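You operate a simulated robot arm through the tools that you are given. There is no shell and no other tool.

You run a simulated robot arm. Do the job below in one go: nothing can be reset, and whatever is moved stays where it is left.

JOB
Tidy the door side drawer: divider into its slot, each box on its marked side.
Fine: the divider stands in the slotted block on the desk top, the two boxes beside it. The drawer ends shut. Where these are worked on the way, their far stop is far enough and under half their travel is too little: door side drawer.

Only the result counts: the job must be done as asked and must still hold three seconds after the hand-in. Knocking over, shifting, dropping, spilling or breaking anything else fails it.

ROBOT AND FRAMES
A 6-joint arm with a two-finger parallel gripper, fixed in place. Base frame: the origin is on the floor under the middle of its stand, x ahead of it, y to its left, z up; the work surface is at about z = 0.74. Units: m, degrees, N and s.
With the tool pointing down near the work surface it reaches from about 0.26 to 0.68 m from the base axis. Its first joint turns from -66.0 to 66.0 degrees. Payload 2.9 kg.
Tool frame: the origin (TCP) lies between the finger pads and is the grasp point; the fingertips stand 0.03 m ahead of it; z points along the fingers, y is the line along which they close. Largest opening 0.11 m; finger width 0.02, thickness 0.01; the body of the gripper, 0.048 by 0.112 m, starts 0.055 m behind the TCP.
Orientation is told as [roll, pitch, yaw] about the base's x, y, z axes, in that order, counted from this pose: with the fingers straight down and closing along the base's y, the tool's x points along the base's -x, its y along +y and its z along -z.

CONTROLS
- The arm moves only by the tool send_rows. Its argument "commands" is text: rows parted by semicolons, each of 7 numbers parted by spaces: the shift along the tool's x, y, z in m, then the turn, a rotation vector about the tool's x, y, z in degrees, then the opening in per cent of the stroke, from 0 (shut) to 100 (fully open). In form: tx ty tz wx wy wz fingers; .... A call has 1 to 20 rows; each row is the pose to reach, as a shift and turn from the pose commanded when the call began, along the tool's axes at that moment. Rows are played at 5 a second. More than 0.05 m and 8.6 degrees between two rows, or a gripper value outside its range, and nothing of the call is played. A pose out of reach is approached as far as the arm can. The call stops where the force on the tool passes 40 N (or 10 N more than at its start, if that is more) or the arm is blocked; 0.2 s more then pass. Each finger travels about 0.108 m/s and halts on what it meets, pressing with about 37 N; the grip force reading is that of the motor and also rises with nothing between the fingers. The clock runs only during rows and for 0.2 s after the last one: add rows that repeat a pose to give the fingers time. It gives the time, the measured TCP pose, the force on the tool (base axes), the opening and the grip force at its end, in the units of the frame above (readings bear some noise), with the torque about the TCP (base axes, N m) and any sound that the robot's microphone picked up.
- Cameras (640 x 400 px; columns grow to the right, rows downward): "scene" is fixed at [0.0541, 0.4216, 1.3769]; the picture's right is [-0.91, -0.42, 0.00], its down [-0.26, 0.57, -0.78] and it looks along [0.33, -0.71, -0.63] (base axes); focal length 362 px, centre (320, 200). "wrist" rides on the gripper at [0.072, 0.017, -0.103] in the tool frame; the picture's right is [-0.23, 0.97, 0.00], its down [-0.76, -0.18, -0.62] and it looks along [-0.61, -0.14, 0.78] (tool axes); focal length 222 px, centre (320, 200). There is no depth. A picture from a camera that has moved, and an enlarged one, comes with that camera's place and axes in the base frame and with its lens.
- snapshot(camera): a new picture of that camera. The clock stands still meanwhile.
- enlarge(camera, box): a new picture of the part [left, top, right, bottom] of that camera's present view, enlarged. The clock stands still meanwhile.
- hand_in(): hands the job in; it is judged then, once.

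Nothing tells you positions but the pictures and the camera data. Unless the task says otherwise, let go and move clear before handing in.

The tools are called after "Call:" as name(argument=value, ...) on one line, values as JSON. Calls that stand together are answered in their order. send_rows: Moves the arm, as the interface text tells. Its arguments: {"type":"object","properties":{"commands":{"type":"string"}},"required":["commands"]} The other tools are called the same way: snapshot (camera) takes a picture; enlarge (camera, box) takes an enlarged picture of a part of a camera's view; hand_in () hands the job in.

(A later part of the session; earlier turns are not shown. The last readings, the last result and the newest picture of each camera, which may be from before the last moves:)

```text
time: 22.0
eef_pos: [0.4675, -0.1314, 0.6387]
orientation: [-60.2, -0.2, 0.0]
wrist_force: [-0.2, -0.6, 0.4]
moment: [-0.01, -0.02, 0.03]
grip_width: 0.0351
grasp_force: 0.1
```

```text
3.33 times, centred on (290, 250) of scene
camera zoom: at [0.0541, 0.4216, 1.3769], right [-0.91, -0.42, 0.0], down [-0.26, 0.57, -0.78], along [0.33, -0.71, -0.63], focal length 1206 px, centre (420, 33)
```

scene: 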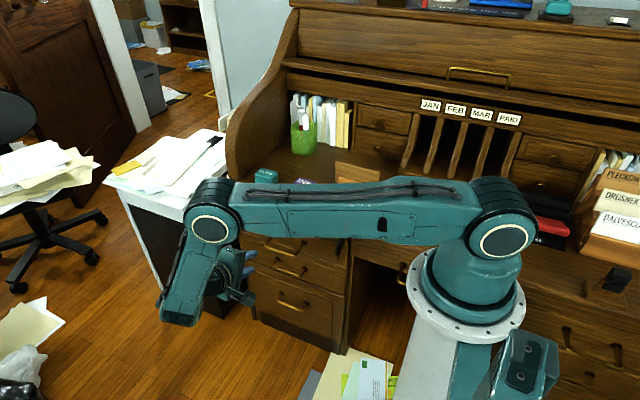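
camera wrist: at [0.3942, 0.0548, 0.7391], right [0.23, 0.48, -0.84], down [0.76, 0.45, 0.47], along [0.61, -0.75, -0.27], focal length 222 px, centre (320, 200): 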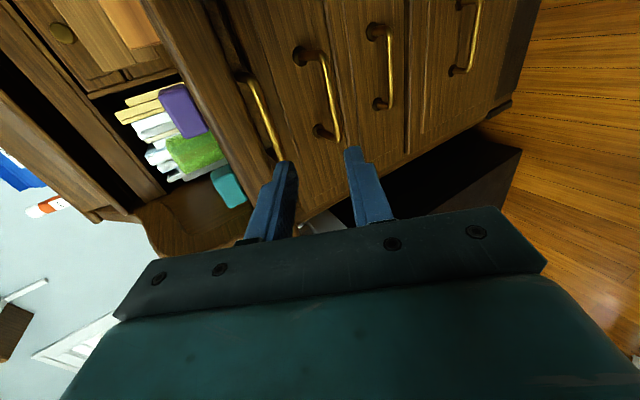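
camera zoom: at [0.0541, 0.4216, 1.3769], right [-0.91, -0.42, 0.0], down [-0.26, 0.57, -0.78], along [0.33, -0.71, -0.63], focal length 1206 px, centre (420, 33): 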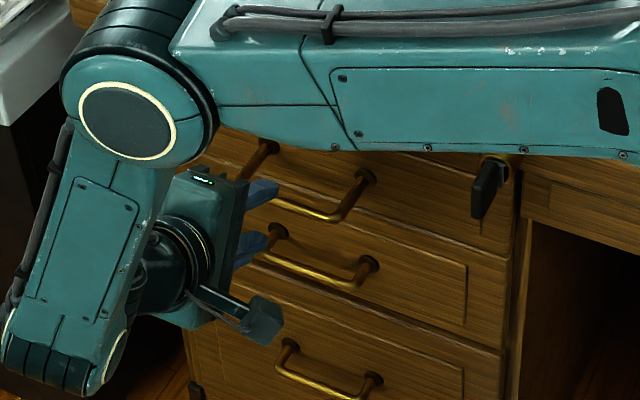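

Call:
send_rows(commands="0 0.001 0.02 0 0 0 32; 0 0.002 0.035 0 0 0 32; 0 0.0027 0.052 0 0 0 32; 0 0.0027 0.052 0 0 0 32")

Call:
enlarge(camera="wrist", box=[210, 0, 430, 240])

Call:
enlarge(camera="scene", box=[240, 210, 320, 270])

```text
time: 23.0
eef_pos: [0.4659, -0.1766, 0.61]
orientation: [-60.1, -0.1, -0.1]
wrist_force: [-0.5, -0.1, -0.6]
moment: [0.01, 0.02, -0.01]
grip_width: 0.0352
grasp_force: 0.0
```

```text
1.67 times, centred on (320, 120) of wrist
camera zoom: at [0.3934, -0.0787, 0.6469], right [0.23, 0.49, -0.84], down [0.76, 0.45, 0.47], along [0.61, -0.75, -0.27], focal length 370 px, centre (320, 333)
```

zoom: 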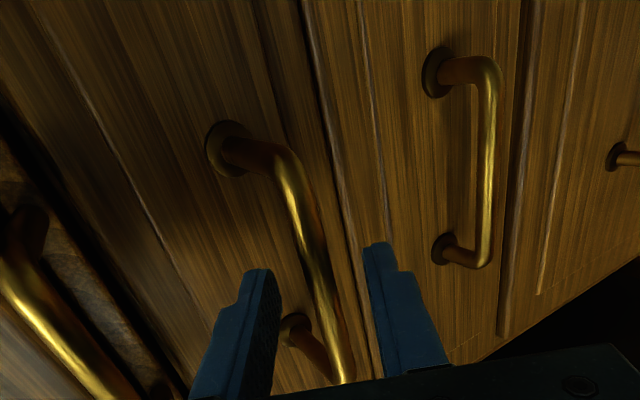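

```text
6.67 times, centred on (280, 240) of scene
camera zoom: at [0.0541, 0.4216, 1.3769], right [-0.91, -0.42, 0.0], down [-0.26, 0.57, -0.78], along [0.33, -0.71, -0.63], focal length 2412 px, centre (587, -67)
```

zoom: 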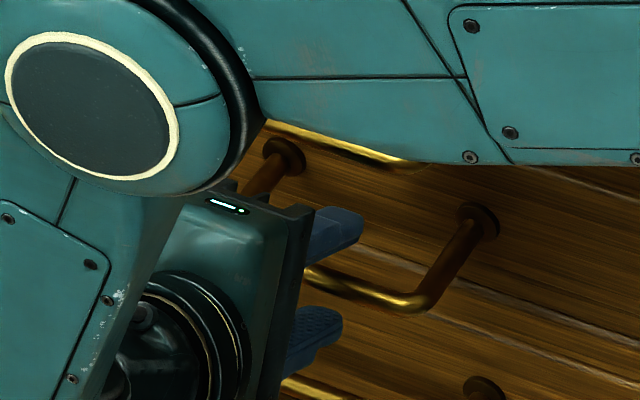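

The bar is between the fingers. I'll close and try a short pull straight out.

Call:
send_rows(commands="0 0 0 0 0 0 15; 0 0 0 0 0 0 0; 0 0 0 0 0 0 0; 0 0 0 0 0 0 0; 0 0.0025 -0.0043 0 0 0 0; 0 0.005 -0.0087 0 0 0 0; 0 0.0075 -0.013 0 0 0 0; 0 0.01 -0.0174 0 0 0 0; 0 0.01 -0.0174 0 0 0 0")

Call:
enlarge(camera="wrist", box=[210, 0, 430, 240])

```text
time: 25.0
eef_pos: [0.4657, -0.1573, 0.6094]
orientation: [-60.1, 0.0, -0.1]
wrist_force: [-6.4, -2.5, -3.4]
moment: [0.03, -0.37, 0.04]
grip_width: 0.0105
grasp_force: 44.9
```

```text
1.67 times, centred on (320, 120) of wrist
camera zoom: at [0.3936, -0.0591, 0.6464], right [0.23, 0.49, -0.84], down [0.76, 0.45, 0.47], along [0.6, -0.75, -0.27], focal length 370 px, centre (320, 333)
```

zoom: 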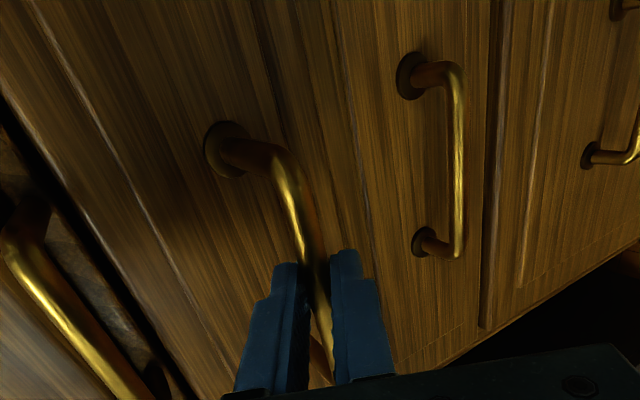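

The drawer slides out and the writing slide stays put. I'll keep pulling toward the far stop.

Call:
send_rows(commands="0 0.0075 -0.013 0 0 0 0; 0 0.0149 -0.026 0 0 0 0; 0 0.0224 -0.0391 0 0 0 0; 0 0.0298 -0.0521 0 0 0 0; 0 0.0373 -0.0651 0 0 0 0; 0 0.0447 -0.0781 0 0 0 0; 0 0.0447 -0.0781 0 0 0 0")

Call:
snapshot(camera="wrist")

Call:
snapshot(camera="scene")

```text
time: 26.6
eef_pos: [0.4662, -0.0661, 0.6087]
orientation: [-59.9, 0.0, -0.1]
wrist_force: [-11.9, -1.5, -11.9]
moment: [0.18, 0.1, -0.92]
grip_width: 0.0107
grasp_force: 45.0
```

```text
taken
camera wrist: at [0.3936, 0.0315, 0.6466], right [0.23, 0.49, -0.84], down [0.76, 0.45, 0.46], along [0.61, -0.75, -0.27], focal length 222 px, centre (320, 200)
```

wrist: 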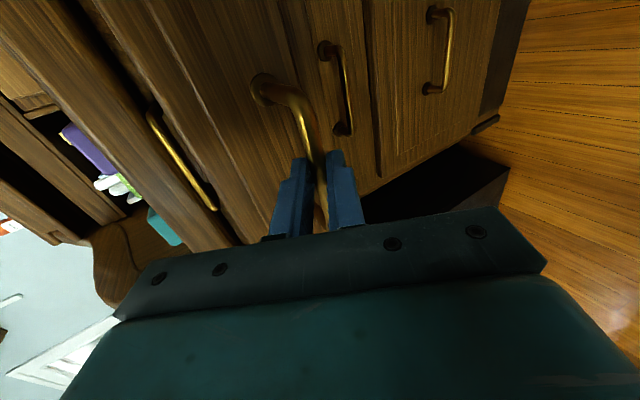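

```text
taken
```

scene: 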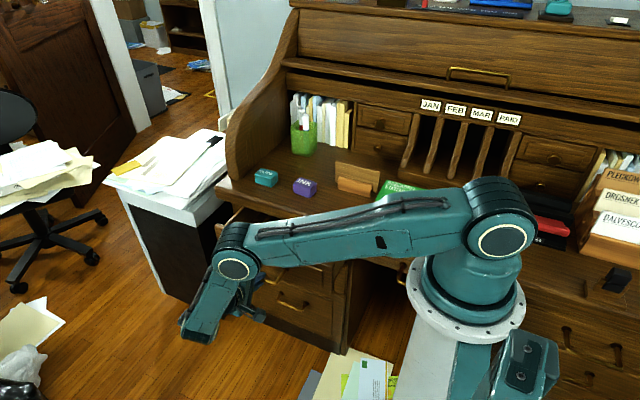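

Call:
send_rows(commands="0 0.0075 -0.013 0 0 0 0; 0 0.0149 -0.026 0 0 0 0; 0 0.0224 -0.0391 0 0 0 0; 0 0.0298 -0.0521 0 0 0 0; 0 0.0373 -0.0651 0 0 0 0; 0 0.0447 -0.0781 0 0 0 0; 0 0.0447 -0.0781 0 0 0 0")

Call:
snapshot(camera="wrist")

Call:
snapshot(camera="scene")

```text
time: 28.2
eef_pos: [0.4666, 0.0242, 0.6084]
orientation: [-60.1, 0.0, 0.0]
wrist_force: [-15.6, 1.8, -22.1]
moment: [0.34, -0.73, 0.34]
grip_width: 0.0104
grasp_force: 45.0
```

```text
taken
camera wrist: at [0.3935, 0.1217, 0.6468], right [0.23, 0.49, -0.84], down [0.76, 0.45, 0.46], along [0.61, -0.75, -0.27], focal length 222 px, centre (320, 200)
```

wrist: 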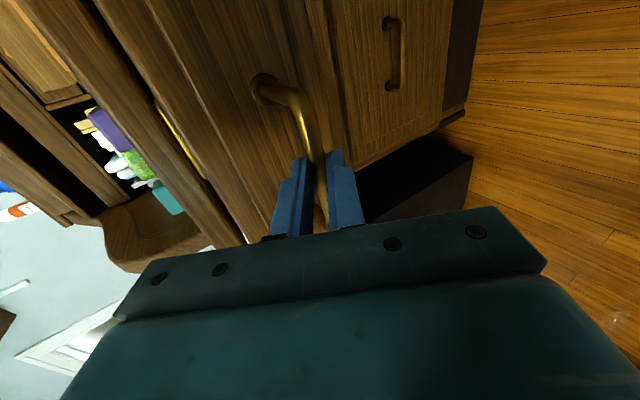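

```text
taken
```

scene: 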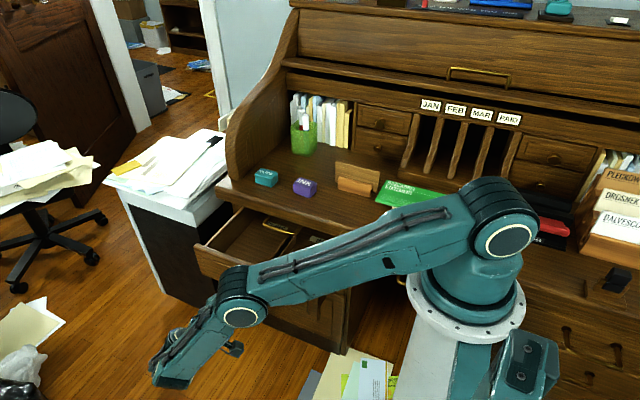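

Call:
enlarge(camera="scene", box=[180, 150, 400, 310])

Call:
enlarge(camera="scene", box=[190, 195, 340, 285])

```text
2.50 times, centred on (290, 230) of scene
camera zoom: at [0.0541, 0.4216, 1.3769], right [-0.91, -0.42, 0.0], down [-0.26, 0.57, -0.78], along [0.33, -0.71, -0.63], focal length 905 px, centre (395, 125)
```

zoom: 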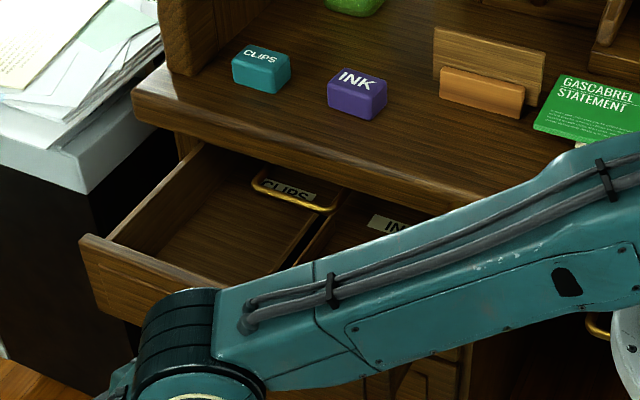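

```text
4.27 times, centred on (265, 240) of scene
camera zoom: at [0.0541, 0.4216, 1.3769], right [-0.91, -0.42, 0.0], down [-0.26, 0.57, -0.78], along [0.33, -0.71, -0.63], focal length 1544 px, centre (555, 29)
```

zoom: 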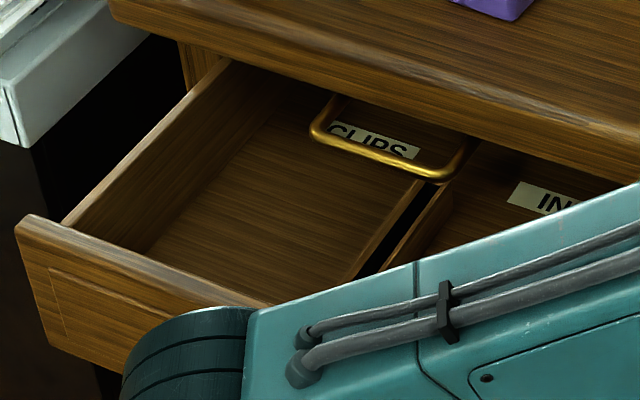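

The open drawer shows a CLIPS mark on the left (+x) side, an INK mark on the right, and a slot down the middle. I'll pull on toward the far stop.

Call:
send_rows(commands="0 0.005 -0.0087 0 0 0 0; 0 0.01 -0.0174 0 0 0 0; 0 0.0149 -0.026 0 0 0 0; 0 0.0199 -0.0347 0 0 0 0; 0 0.0249 -0.0434 0 0 0 0; 0 0.0298 -0.0521 0 0 0 0; 0 0.0298 -0.0521 0 0 0 0")

Call:
snapshot(camera="scene")

```text
time: 29.2
eef_pos: [0.4666, 0.0613, 0.609]
orientation: [-59.5, 0.0, 0.5]
wrist_force: [2.7, 2.8, -5.9]
moment: [0.2, -0.41, -0.46]
grip_width: 0.0104
grasp_force: 44.8
out of reach, approached as far as the arm can: row 4, 5
stopped in row 5: the force on the tool passed its limit at 44 N (the readings are from after the stop); the commanded pose is now the measured one
```

```text
taken
```

scene: 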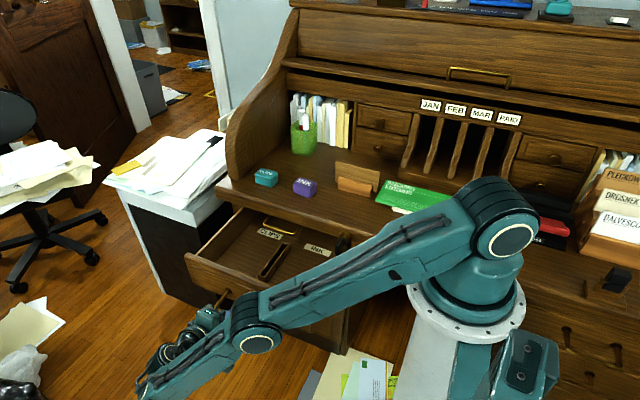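

The arm is at its reach limit with the drawer about 0.24 m out. I'll open the fingers, tip the tool steeper and back off the bar, then look into the drawer.

Call:
send_rows(commands="0 0 0 0 0 0 20; 0 0 0 0 0 0 35; 0 0 0 -7 0 0 35; 0 0 0 -14 0 0 35; 0 0 0 -20 0 0 35; 0 0 0 -20 0 0 35")

Call:
enlarge(camera="wrist", box=[210, 0, 430, 240])

```text
time: 30.6
eef_pos: [0.4647, 0.0606, 0.6092]
orientation: [-39.5, 0.0, 0.4]
wrist_force: [-0.1, -0.2, -0.5]
moment: [0.02, 0.0, -0.02]
grip_width: 0.0386
grasp_force: 0.0
```

```text
1.67 times, centred on (320, 120) of wrist
camera zoom: at [0.392, 0.1388, 0.6789], right [0.22, 0.75, -0.62], down [0.76, 0.26, 0.59], along [0.61, -0.6, -0.51], focal length 370 px, centre (320, 333)
```

zoom: 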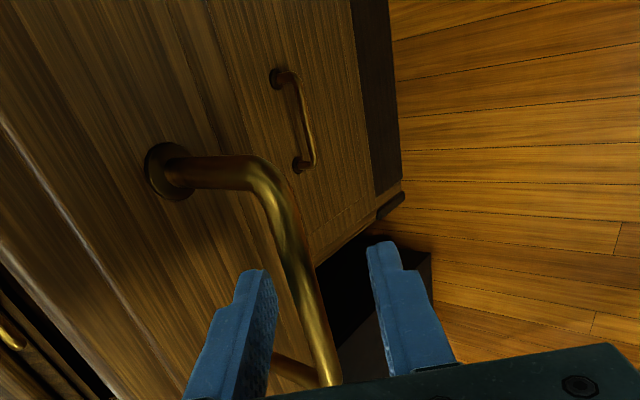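

Call:
send_rows(commands="0 0 -0.02 0 0 0 35; 0 0 -0.04 0 0 0 35; 0 0 -0.06 0 0 0 35; 0 -0.03 -0.09 -5 0 0 35; 0 -0.06 -0.12 -12 0 0 35; 0 -0.09 -0.15 -20 0 0 35; 0 -0.12 -0.18 -28 0 0 35; 0 -0.14 -0.21 -36 0 0 35; 0 -0.15 -0.24 -39.5 0 0 35; 0 -0.15 -0.24 -39.5 0 0 35")

Call:
snapshot(camera="wrist")

Call:
snapshot(camera="scene")

```text
time: 32.8
eef_pos: [0.4645, 0.0984, 0.8907]
orientation: [0.0, 0.0, 0.5]
wrist_force: [1.0, -0.2, -0.4]
moment: [-0.03, 0.01, -0.02]
grip_width: 0.0385
grasp_force: 0.2
```

```text
taken
camera wrist: at [0.3913, 0.1138, 0.9944], right [0.22, 0.98, 0.0], down [0.76, -0.17, 0.62], along [0.61, -0.14, -0.78], focal length 222 px, centre (320, 200)
```

wrist: 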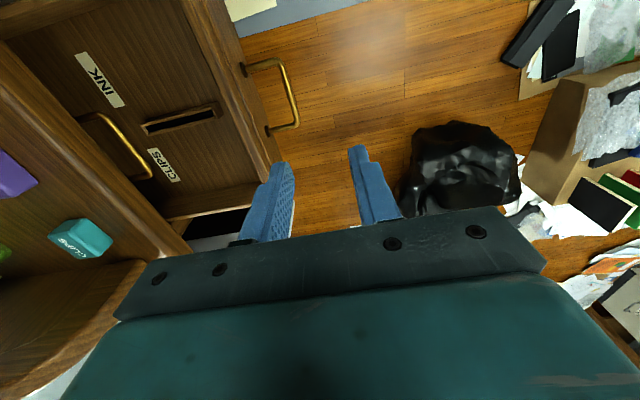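

```text
taken
```

scene: 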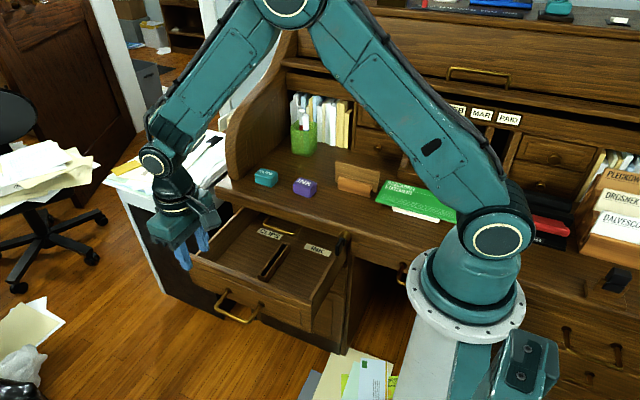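

Call:
enlarge(camera="scene", box=[190, 195, 350, 335])

Call:
enlarge(camera="wrist", box=[60, 20, 280, 240])

Call:
enlarge(camera="wrist", box=[120, 80, 240, 200])

```text
2.86 times, centred on (270, 265) of scene
camera zoom: at [0.0541, 0.4216, 1.3769], right [-0.91, -0.42, 0.0], down [-0.26, 0.57, -0.78], along [0.33, -0.71, -0.63], focal length 1034 px, centre (463, 14)
```

zoom: 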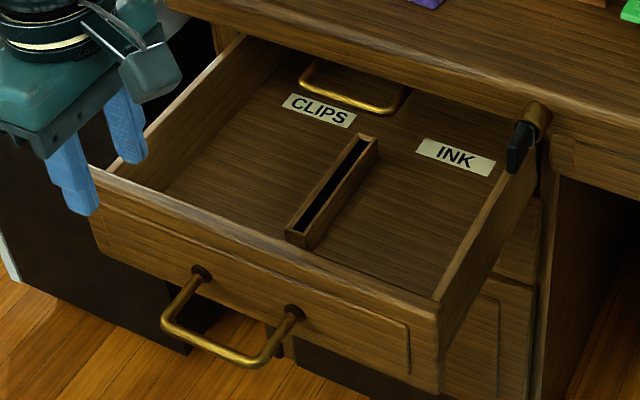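

```text
1.82 times, centred on (170, 130) of wrist
camera zoom: at [0.3913, 0.1138, 0.9944], right [0.22, 0.98, 0.0], down [0.76, -0.17, 0.62], along [0.61, -0.14, -0.78], focal length 404 px, centre (593, 327)
```

zoom: 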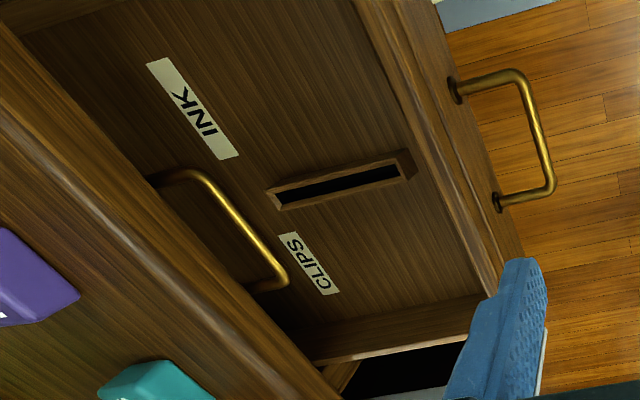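

```text
3.33 times, centred on (180, 140) of wrist
camera zoom: at [0.3913, 0.1138, 0.9944], right [0.22, 0.98, 0.0], down [0.76, -0.17, 0.62], along [0.61, -0.14, -0.78], focal length 740 px, centre (787, 400)
```

zoom: 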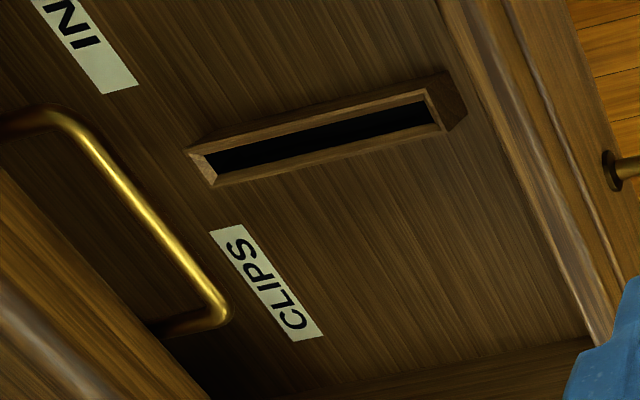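

The drawer is fully visible: a slotted block in the middle with the CLIPS mark on its +x side and INK on its −x side. I'll zoom in to measure the slot accurately.

Call:
enlarge(camera="wrist", box=[135, 95, 225, 145])

Call:
enlarge(camera="scene", box=[250, 230, 330, 290])

Call:
enlarge(camera="scene", box=[320, 145, 400, 205])

```text
7.11 times, centred on (180, 120) of wrist
camera zoom: at [0.3913, 0.1138, 0.9944], right [0.22, 0.98, 0.0], down [0.76, -0.17, 0.62], along [0.61, -0.14, -0.78], focal length 1580 px, centre (1316, 769)
```

zoom: 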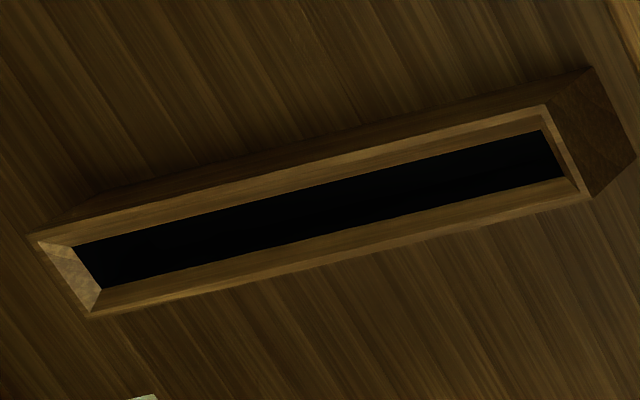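

```text
6.67 times, centred on (290, 260) of scene
camera zoom: at [0.0541, 0.4216, 1.3769], right [-0.91, -0.42, 0.0], down [-0.26, 0.57, -0.78], along [0.33, -0.71, -0.63], focal length 2412 px, centre (520, -200)
```

zoom: 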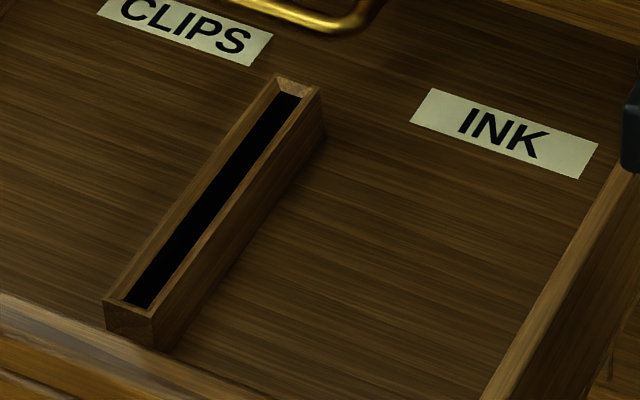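

```text
6.67 times, centred on (360, 175) of scene
camera zoom: at [0.0541, 0.4216, 1.3769], right [-0.91, -0.42, 0.0], down [-0.26, 0.57, -0.78], along [0.33, -0.71, -0.63], focal length 2412 px, centre (53, 367)
```

zoom: 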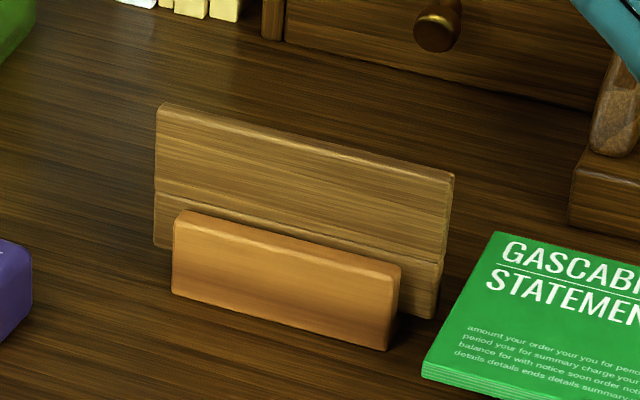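

The slot runs along y (about −0.245 to −0.098 at x 0.475, top z 0.585), but its rear is still under the slide's handle. I'll push the drawer further open from inside its front panel with closed fingers.

Call:
send_rows(commands="0 -0.04 0 0 0 0.5 20; -0.003 -0.08 0 0 0 0.5 10; -0.006 -0.12 0.01 0 0 0.5 0; -0.006 -0.16 0.04 0 0 0.5 0; -0.006 -0.16 0.09 0 0 0.5 0; -0.006 -0.16 0.13 0 0 0.5 0; -0.006 -0.16 0.13 0 0 0.5 0")

Call:
snapshot(camera="wrist")

Call:
enlarge(camera="scene", box=[190, 195, 350, 335])

```text
time: 34.4
eef_pos: [0.4724, -0.0619, 0.7598]
orientation: [-0.2, -0.1, -0.1]
wrist_force: [0.4, 0.3, 0.2]
moment: [0.01, 0.01, -0.02]
grip_width: 0.0
grasp_force: 37.4
```

```text
taken
camera wrist: at [0.4007, -0.0454, 0.8632], right [0.23, 0.97, 0.0], down [0.76, -0.18, 0.62], along [0.61, -0.14, -0.78], focal length 222 px, centre (320, 200)
```

wrist: 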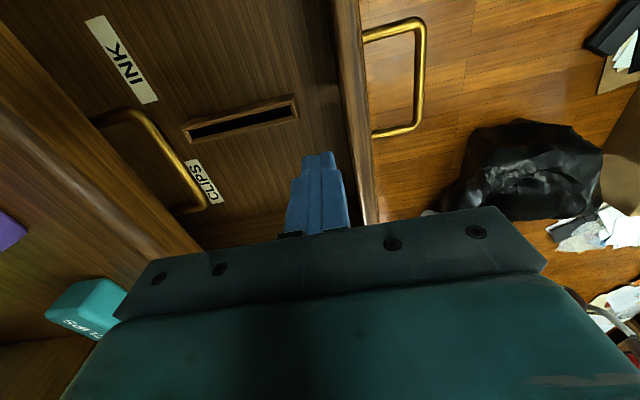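

```text
2.86 times, centred on (270, 265) of scene
camera zoom: at [0.0541, 0.4216, 1.3769], right [-0.91, -0.42, 0.0], down [-0.26, 0.57, -0.78], along [0.33, -0.71, -0.63], focal length 1034 px, centre (463, 14)
```

zoom: 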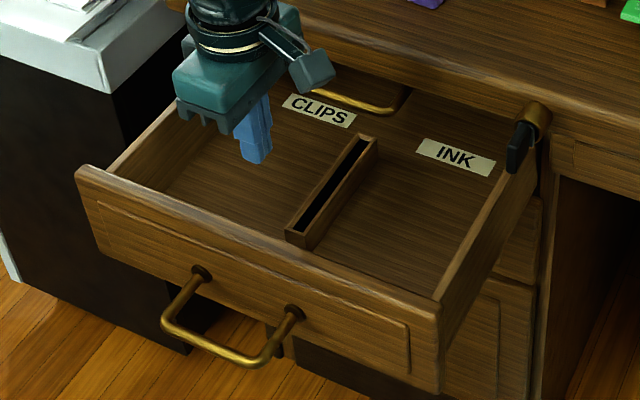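

Call:
send_rows(commands="0 0 0.04 0 0 0 0; 0 0 0.08 0 0 0 0; 0 0 0.122 0 0 0 0; 0 0 0.122 0 0 0 0; 0 0.015 0.122 0 0 0 0; 0 0.03 0.122 0 0 0 0; 0 0.045 0.122 0 0 0 0; 0 0.06 0.122 0 0 0 0; 0 0.06 0.122 0 0 0 0")

Call:
snapshot(camera="wrist")

Call:
enlarge(camera="scene", box=[190, 195, 350, 335])

```text
time: 36.4
eef_pos: [0.4739, -0.001, 0.6379]
orientation: [0.1, 0.1, -0.1]
wrist_force: [0.6, -0.4, -0.1]
moment: [0.02, 0.02, 0.02]
grip_width: 0.0001
grasp_force: 37.1
```

```text
taken
camera wrist: at [0.4007, 0.0153, 0.7421], right [0.23, 0.97, 0.0], down [0.76, -0.18, 0.62], along [0.61, -0.14, -0.78], focal length 222 px, centre (320, 200)
```

wrist: 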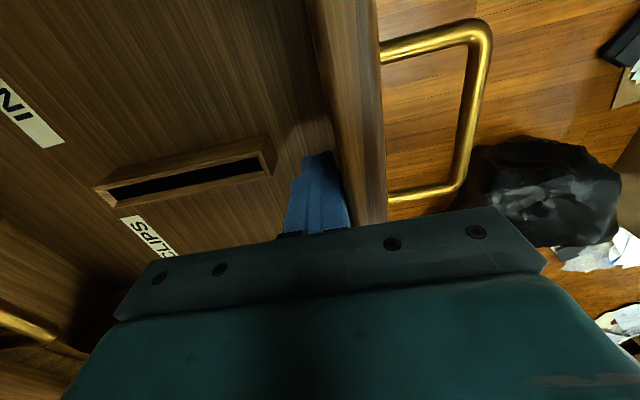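

```text
2.86 times, centred on (270, 265) of scene
camera zoom: at [0.054, 0.4216, 1.3769], right [-0.91, -0.42, 0.0], down [-0.26, 0.57, -0.78], along [0.33, -0.71, -0.63], focal length 1034 px, centre (463, 14)
```

zoom: 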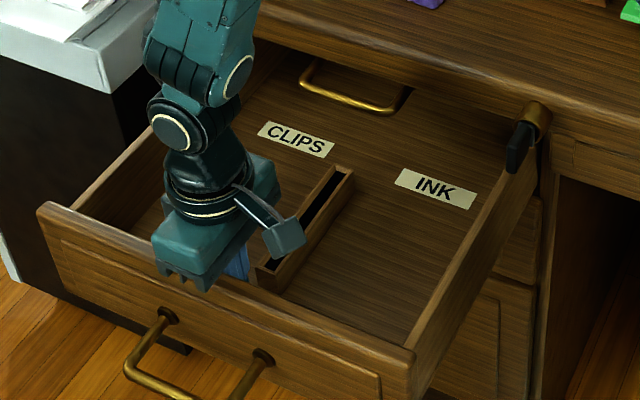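

It slides freely. I'll keep pushing to the far stop.

Call:
send_rows(commands="0 0.012 0 0 0 0 0; 0 0.024 0 0 0 0 0; 0 0.036 0 0 0 0 0; 0 0.048 0 0 0 0 0; 0 0.06 0 0 0 0 0; 0 0.072 0 0 0 0 0; 0 0.084 0 0 0 0 0; 0 0.084 0 0 0 0 0")

Call:
snapshot(camera="wrist")

Call:
enlarge(camera="scene", box=[170, 195, 350, 355])

```text
time: 37.4
eef_pos: [0.4736, 0.0321, 0.6386]
orientation: [-1.3, -0.1, -0.9]
wrist_force: [-0.9, -5.7, 1.3]
moment: [0.22, -0.01, 0.12]
grip_width: 0.0
grasp_force: 36.9
stopped in row 4: the force on the tool passed its limit at 51 N (the readings are from after the stop); the commanded pose is now the measured one
```

```text
taken
camera wrist: at [0.4009, 0.0515, 0.742], right [0.24, 0.97, -0.02], down [0.76, -0.18, 0.63], along [0.6, -0.17, -0.78], focal length 222 px, centre (320, 200)
```

wrist: 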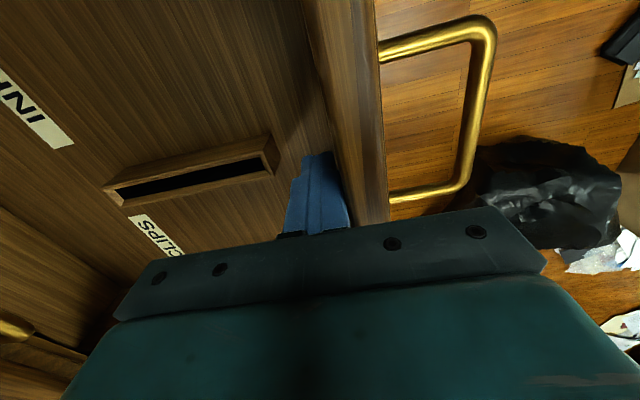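

```text
2.50 times, centred on (260, 275) of scene
camera zoom: at [0.054, 0.4215, 1.3769], right [-0.91, -0.42, 0.0], down [-0.26, 0.57, -0.78], along [0.33, -0.71, -0.63], focal length 905 px, centre (470, 12)
```

zoom: 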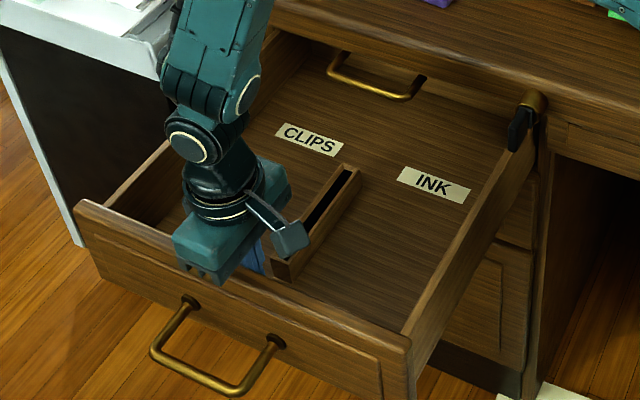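

The drawer is at its far stop (about 0.31 m open), leaving the slot clear of the slide handle. I'll lift out and go look at the divider on the desk top.

Call:
send_rows(commands="0 -0.012 0 1.3 0 -0.9 0; 0 -0.012 -0.03 1.3 0 -0.9 0; 0 -0.012 -0.07 1.3 0 -0.9 0; 0 -0.012 -0.11 1.3 0 -0.9 0; 0.005 -0.03 -0.15 1.3 0 -0.9 0; 0.02 -0.07 -0.17 1.3 0 -0.9 20; 0.04 -0.11 -0.19 1.3 0 -0.9 40; 0.06 -0.15 -0.21 1.3 0 -0.9 40; 0.08 -0.19 -0.23 1.3 0 -0.9 40; 0.08 -0.23 -0.25 1.3 0 -0.9 40; 0.08 -0.26 -0.27 1.3 0 -0.9 40; 0.08 -0.26 -0.27 1.3 0 -0.9 40")

Call:
snapshot(camera="wrist")

Call:
snapshot(camera="scene")

```text
time: 40.0
eef_pos: [0.3875, -0.2209, 0.912]
orientation: [-2.4, 0.0, 0.1]
wrist_force: [-0.5, -0.1, -0.4]
moment: [-0.02, 0.02, 0.01]
grip_width: 0.044
grasp_force: 0.0
```

```text
taken
camera wrist: at [0.3148, -0.2001, 1.015], right [0.23, 0.97, -0.04], down [0.76, -0.15, 0.63], along [0.61, -0.17, -0.78], focal length 222 px, centre (320, 200)
```

wrist: 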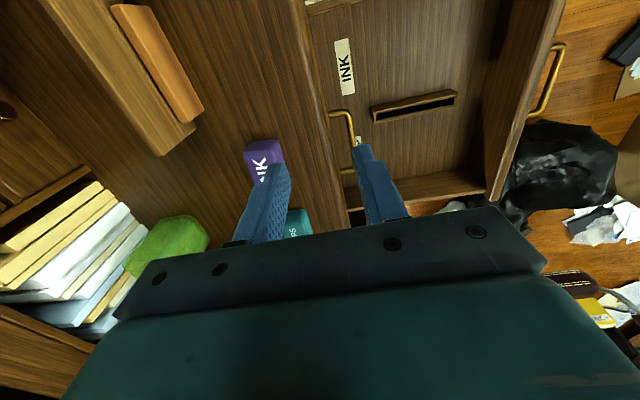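

```text
taken
```

scene: 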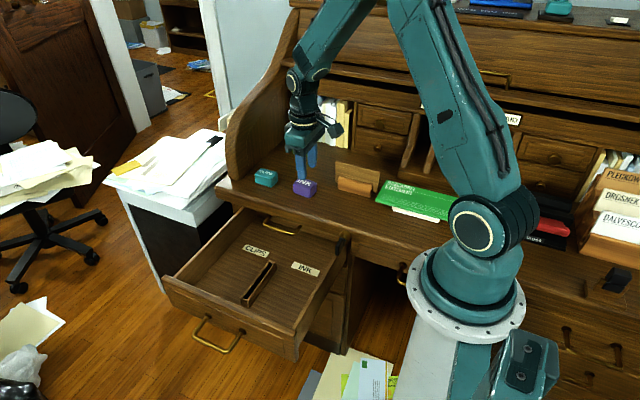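

Call:
send_rows(commands="0.02 -0.04 -0.01 -1.2 0 0 40; 0.04 -0.08 -0.02 -2.4 0 0 40; 0.05 -0.12 -0.03 -2.4 0 0 40; 0.06 -0.15 -0.03 -2.4 0 0 40; 0.06 -0.15 -0.03 -2.4 0 0 40")

Call:
snapshot(camera="wrist")

```text
time: 41.2
eef_pos: [0.3317, -0.3684, 0.9478]
orientation: [0.0, 0.0, 0.2]
wrist_force: [0.4, -0.3, 0.1]
moment: [0.0, 0.03, -0.01]
grip_width: 0.0438
grasp_force: 0.1
```

```text
taken
camera wrist: at [0.2584, -0.3524, 1.0518], right [0.23, 0.97, 0.0], down [0.76, -0.18, 0.62], along [0.61, -0.14, -0.78], focal length 222 px, centre (320, 200)
```

wrist: 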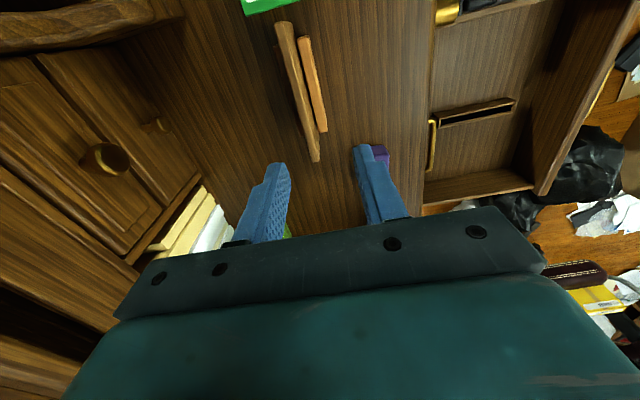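

Call:
enlarge(camera="wrist", box=[250, 10, 350, 170])

Call:
enlarge(camera="wrist", box=[270, 10, 340, 90])

Call:
enlarge(camera="wrist", box=[280, 90, 350, 170])

```text
2.50 times, centred on (300, 90) of wrist
camera zoom: at [0.2584, -0.3524, 1.0518], right [0.23, 0.97, 0.0], down [0.76, -0.18, 0.62], along [0.61, -0.14, -0.78], focal length 555 px, centre (370, 475)
```

zoom: 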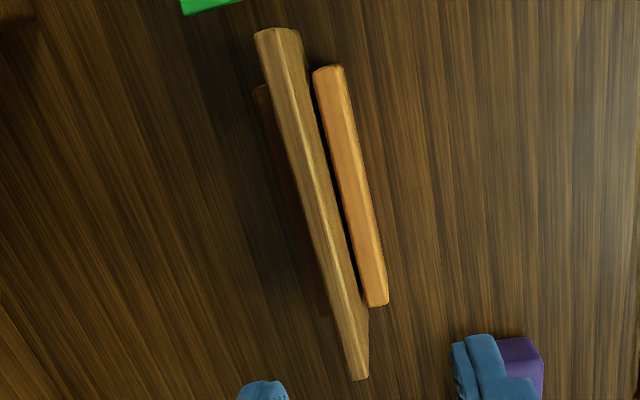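

```text
5.00 times, centred on (305, 50) of wrist
camera zoom: at [0.2584, -0.3524, 1.0518], right [0.23, 0.97, 0.0], down [0.76, -0.18, 0.62], along [0.61, -0.14, -0.78], focal length 1111 px, centre (395, 950)
```

zoom: 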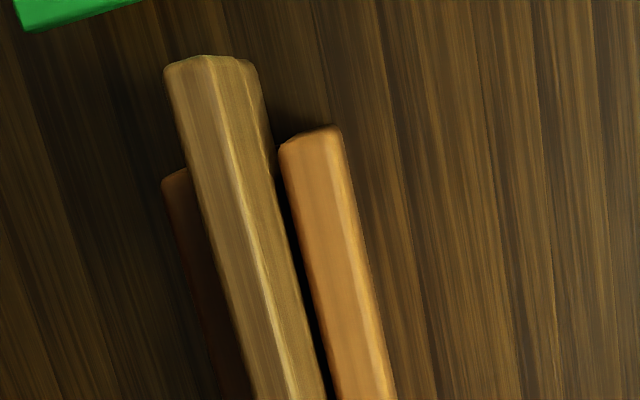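

```text
5.00 times, centred on (315, 130) of wrist
camera zoom: at [0.2584, -0.3524, 1.0518], right [0.23, 0.97, 0.0], down [0.76, -0.18, 0.62], along [0.61, -0.14, -0.78], focal length 1111 px, centre (345, 550)
```

zoom: 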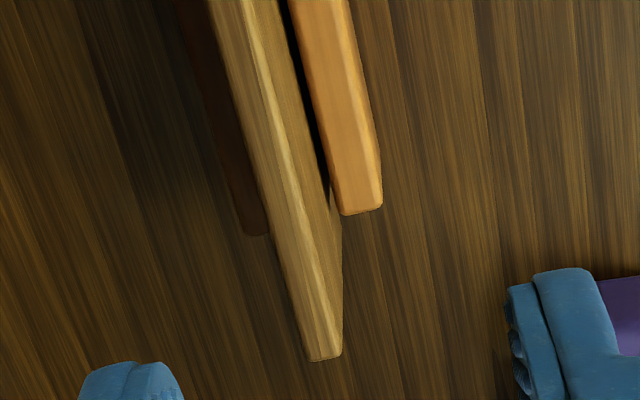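

The divider stands in a holder with a front and back wall: top edge from about x 0.250 to 0.380 at y −0.385, top z≈0.823, about 7 mm thick. I'll line up over its middle and lower part way.

Call:
send_rows(commands="0.009 -0.008 0.03 0 0 0.2 40; 0.0172 -0.0166 0.06 0 0 0.2 40; 0.0172 -0.0166 0.09 0 0 0.2 40; 0.0172 -0.0166 0.09 0 0 0.2 40")

Call:
snapshot(camera="wrist")

Call:
enlarge(camera="scene", box=[310, 110, 430, 210])

```text
time: 42.2
eef_pos: [0.3128, -0.3862, 0.8588]
orientation: [0.0, 0.1, -0.2]
wrist_force: [-0.4, 0.2, -0.4]
moment: [-0.04, -0.02, 0.0]
grip_width: 0.0442
grasp_force: 0.1
```

```text
taken
camera wrist: at [0.2405, -0.3694, 0.9629], right [0.23, 0.97, 0.0], down [0.76, -0.18, 0.62], along [0.61, -0.14, -0.78], focal length 222 px, centre (320, 200)
```

wrist: 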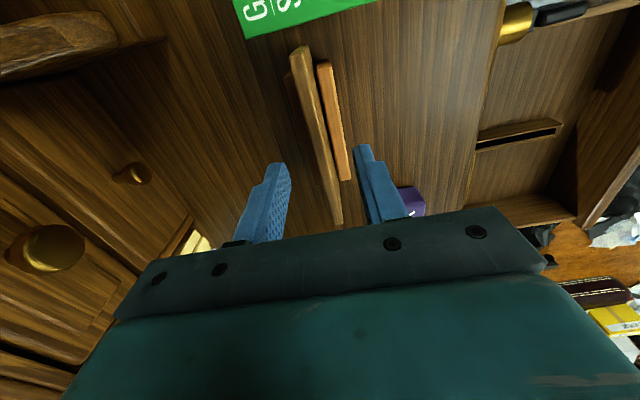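

```text
4.00 times, centred on (370, 160) of scene
camera zoom: at [0.0541, 0.4216, 1.3769], right [-0.91, -0.42, 0.0], down [-0.26, 0.57, -0.78], along [0.33, -0.71, -0.63], focal length 1448 px, centre (120, 360)
```

zoom: 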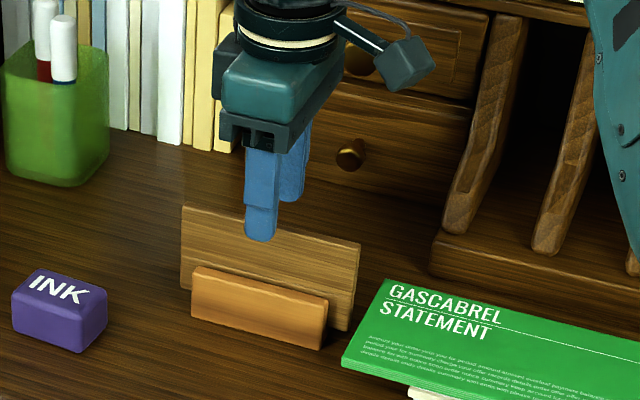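

Call:
enlarge(camera="wrist", box=[270, 40, 390, 240])

```text
2.00 times, centred on (330, 140) of wrist
camera zoom: at [0.2405, -0.3694, 0.9629], right [0.23, 0.97, 0.0], down [0.76, -0.18, 0.62], along [0.61, -0.14, -0.78], focal length 444 px, centre (300, 320)
```

zoom: 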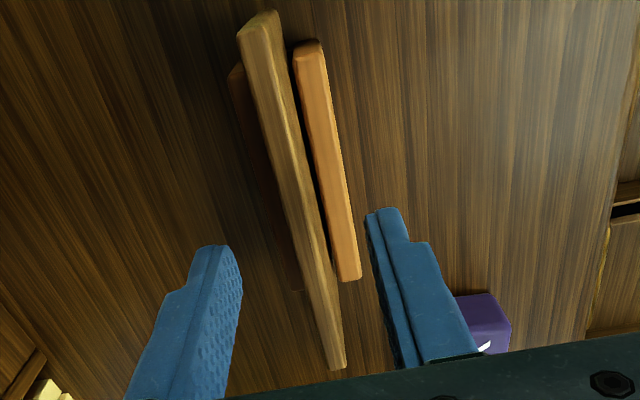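

Call:
send_rows(commands="-0.001 0 0.015 0 0 0 40; -0.002 0 0.03 0 0 0 40; -0.002 0 0.0388 0 0 0 40; -0.002 0 0.0388 0 0 0 40")

Call:
enlarge(camera="scene", box=[330, 130, 400, 200])

Call:
enlarge(camera="wrist", box=[240, 20, 400, 240])

```text
time: 43.2
eef_pos: [0.3146, -0.3864, 0.8206]
orientation: [-0.1, 0.0, -0.2]
wrist_force: [-0.2, -0.6, 0.2]
moment: [0.0, 0.0, 0.0]
grip_width: 0.0438
grasp_force: 0.0
```

```text
5.71 times, centred on (365, 165) of scene
camera zoom: at [0.0541, 0.4216, 1.3769], right [-0.91, -0.42, 0.0], down [-0.26, 0.57, -0.78], along [0.33, -0.71, -0.63], focal length 2068 px, centre (63, 400)
```

zoom: 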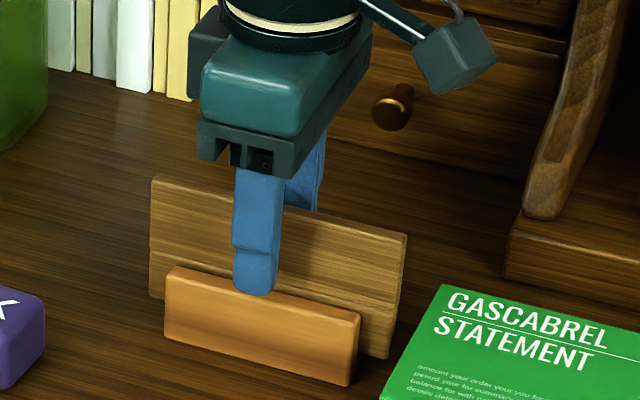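

```text
1.82 times, centred on (320, 130) of wrist
camera zoom: at [0.2423, -0.369, 0.925], right [0.23, 0.97, 0.0], down [0.76, -0.18, 0.62], along [0.61, -0.14, -0.78], focal length 404 px, centre (320, 327)
```

zoom: 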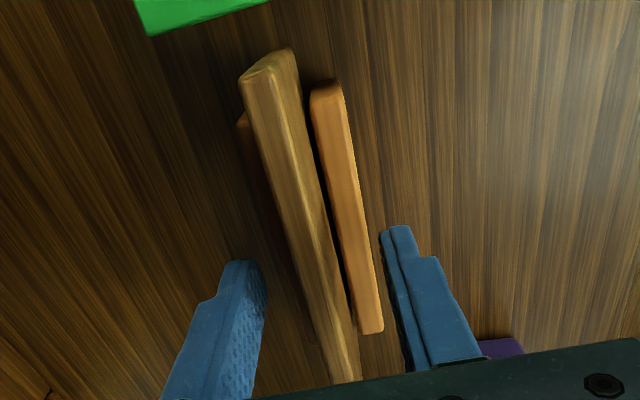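

Fingers straddle the divider and sit just above the holder walls. I'll close on it.

Call:
send_rows(commands="0 0 0 0 0 0 25; 0 0 0 0 0 0 12; 0 0 0 0 0 0 3; 0 0 0 0 0 0 0; 0 0 0 0 0 0 0")

Call:
enlarge(camera="wrist", box=[240, 20, 400, 240])

Call:
enlarge(camera="scene", box=[330, 130, 400, 200])

```text
time: 44.4
eef_pos: [0.3137, -0.386, 0.8223]
orientation: [0.0, 0.1, -0.2]
wrist_force: [-0.8, -0.7, -0.4]
moment: [0.01, 0.02, 0.0]
grip_width: 0.0078
grasp_force: 37.4
```

```text
1.82 times, centred on (320, 130) of wrist
camera zoom: at [0.2422, -0.3689, 0.925], right [0.23, 0.97, 0.0], down [0.76, -0.18, 0.62], along [0.61, -0.14, -0.78], focal length 404 px, centre (320, 327)
```

zoom: 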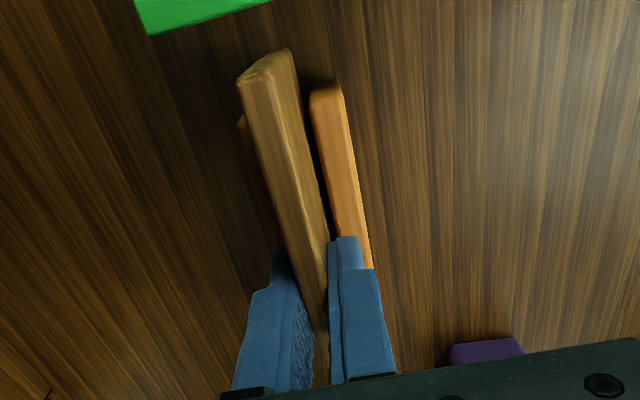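

```text
5.71 times, centred on (365, 165) of scene
camera zoom: at [0.0541, 0.4216, 1.3769], right [-0.91, -0.42, 0.0], down [-0.26, 0.57, -0.78], along [0.33, -0.71, -0.63], focal length 2068 px, centre (63, 400)
```

zoom: 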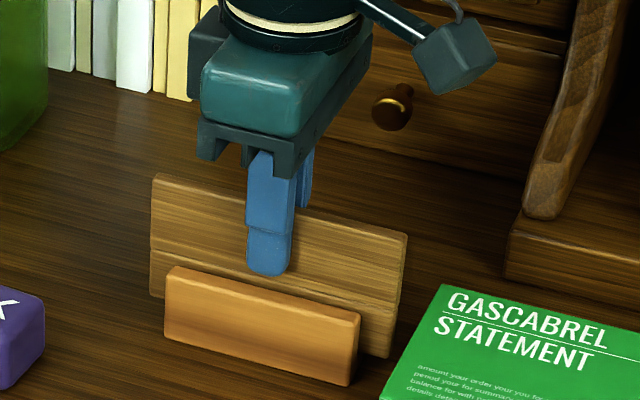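

Gripped at 7.8 mm thickness. Now I'll lift it straight up out of the holder.

Call:
send_rows(commands="0 0 -0.015 0 0 0 0; 0 0 -0.03 0 0 0 0; 0 0 -0.045 0 0 0 0; 0 0 -0.065 0 0 0 0; 0 0 -0.09 0 0 0 0; 0 0 -0.12 0 0 0 0; 0 0 -0.14 0 0 0 0; 0 0 -0.14 0 0 0 0")

Call:
snapshot(camera="wrist")

Call:
enlarge(camera="scene", box=[290, 70, 430, 210])

```text
time: 46.2
eef_pos: [0.3154, -0.3862, 0.9614]
orientation: [0.0, 0.1, -0.2]
wrist_force: [0.4, -0.4, -0.9]
moment: [-0.02, 0.02, -0.02]
grip_width: 0.008
grasp_force: 37.4
```

```text
taken
camera wrist: at [0.2434, -0.3681, 1.0653], right [0.23, 0.97, 0.0], down [0.76, -0.18, 0.62], along [0.61, -0.14, -0.78], focal length 222 px, centre (320, 200)
```

wrist: 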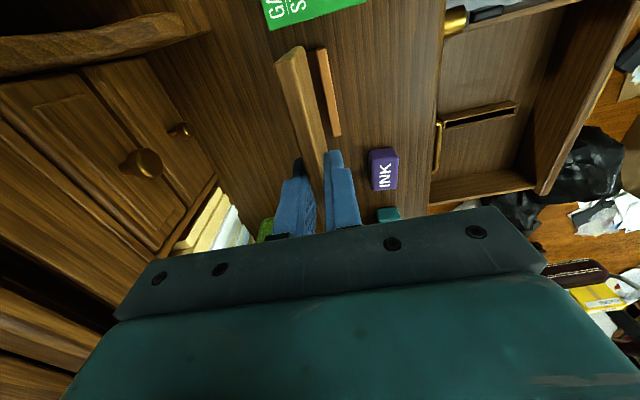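

```text
2.86 times, centred on (360, 140) of scene
camera zoom: at [0.0541, 0.4216, 1.3769], right [-0.91, -0.42, 0.0], down [-0.26, 0.57, -0.78], along [0.33, -0.71, -0.63], focal length 1034 px, centre (206, 371)
```

zoom: 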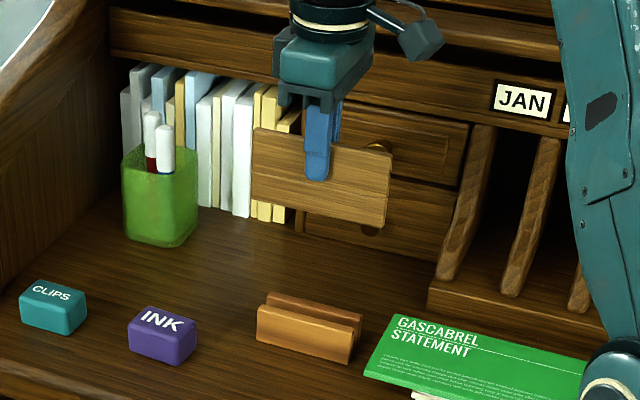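

The divider is out and held upright; the holder didn't move. I'll re-measure the slot in the fully open drawer.

Call:
enlarge(camera="wrist", box=[430, 80, 550, 150])

Call:
enlarge(camera="scene", box=[225, 240, 335, 320])

Call:
enlarge(camera="scene", box=[150, 190, 350, 370])

```text
5.33 times, centred on (490, 115) of wrist
camera zoom: at [0.2434, -0.3681, 1.0653], right [0.23, 0.97, 0.0], down [0.76, -0.18, 0.62], along [0.61, -0.14, -0.78], focal length 1185 px, centre (-587, 653)
```

zoom: 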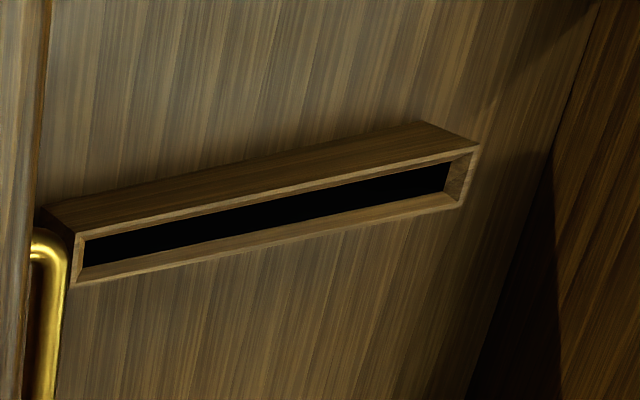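

```text
5.00 times, centred on (280, 280) of scene
camera zoom: at [0.0541, 0.4216, 1.3769], right [-0.91, -0.42, 0.0], down [-0.26, 0.57, -0.78], along [0.33, -0.71, -0.63], focal length 1809 px, centre (520, -200)
```

zoom: 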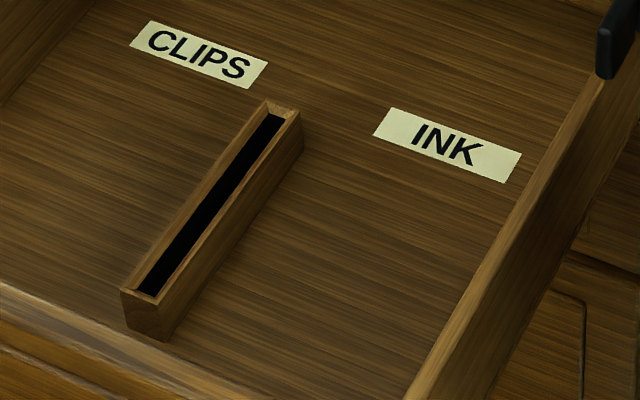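

```text
2.22 times, centred on (250, 280) of scene
camera zoom: at [0.0541, 0.4216, 1.3769], right [-0.91, -0.42, 0.0], down [-0.26, 0.57, -0.78], along [0.33, -0.71, -0.63], focal length 804 px, centre (476, 22)
```

zoom: 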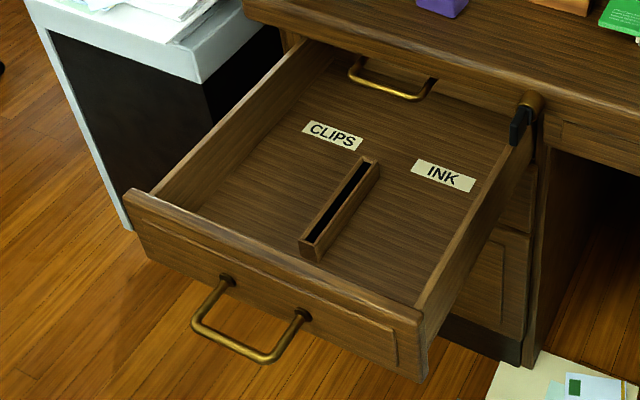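

I'll carry the divider high over to the drawer while turning it 90° so it lines up with the slot.

Call:
send_rows(commands="-0.0145 0.026 0 0 0 8.16 0; -0.029 0.052 0 0 0 16.3 0; -0.0435 0.078 0 0 0 24.5 0; -0.058 0.104 0 0 0 32.6 0; -0.0725 0.13 0 0 0 40.8 0; -0.087 0.156 0 0 0 49 0; -0.1015 0.182 0.01 0 0 57.1 0; -0.116 0.208 0.02 0 0 65.3 0; -0.1305 0.234 0.03 0 0 73.4 0; -0.145 0.26 0.04 0 0 81.6 0; -0.1596 0.286 0.05 0 0 89.8 0; -0.1596 0.286 0.06 0 0 89.8 0; -0.1596 0.286 0.06 0 0 89.8 0")

Call:
snapshot(camera="wrist")

Call:
snapshot(camera="scene")

```text
time: 49.0
eef_pos: [0.4765, -0.1, 0.9001]
orientation: [-0.1, 0.1, -90.0]
wrist_force: [0.5, -1.1, -0.8]
moment: [0.0, 0.03, -0.03]
grip_width: 0.0078
grasp_force: 37.1
```

```text
taken
camera wrist: at [0.4936, -0.0276, 1.0045], right [0.97, -0.23, 0.0], down [-0.18, -0.76, 0.62], along [-0.14, -0.61, -0.78], focal length 222 px, centre (320, 200)
```

wrist: 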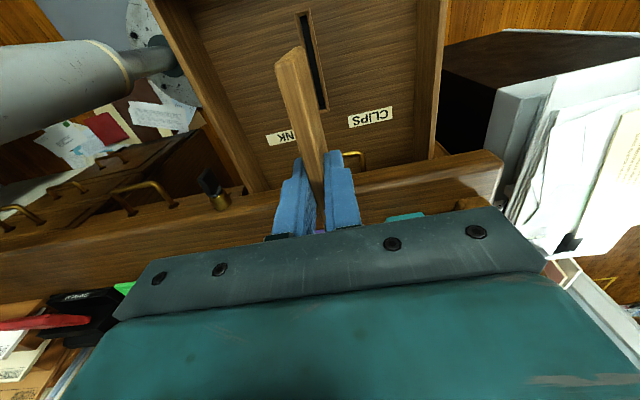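

```text
taken
```

scene: 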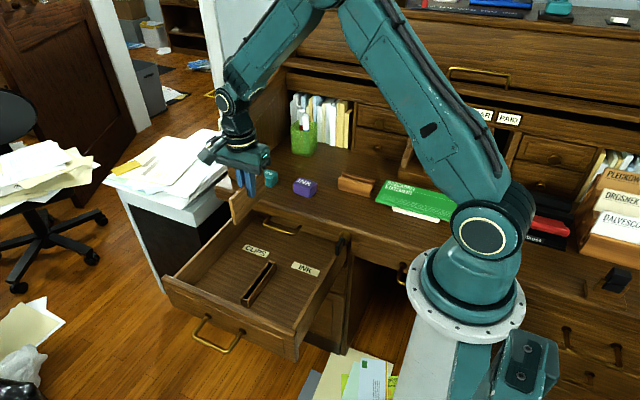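

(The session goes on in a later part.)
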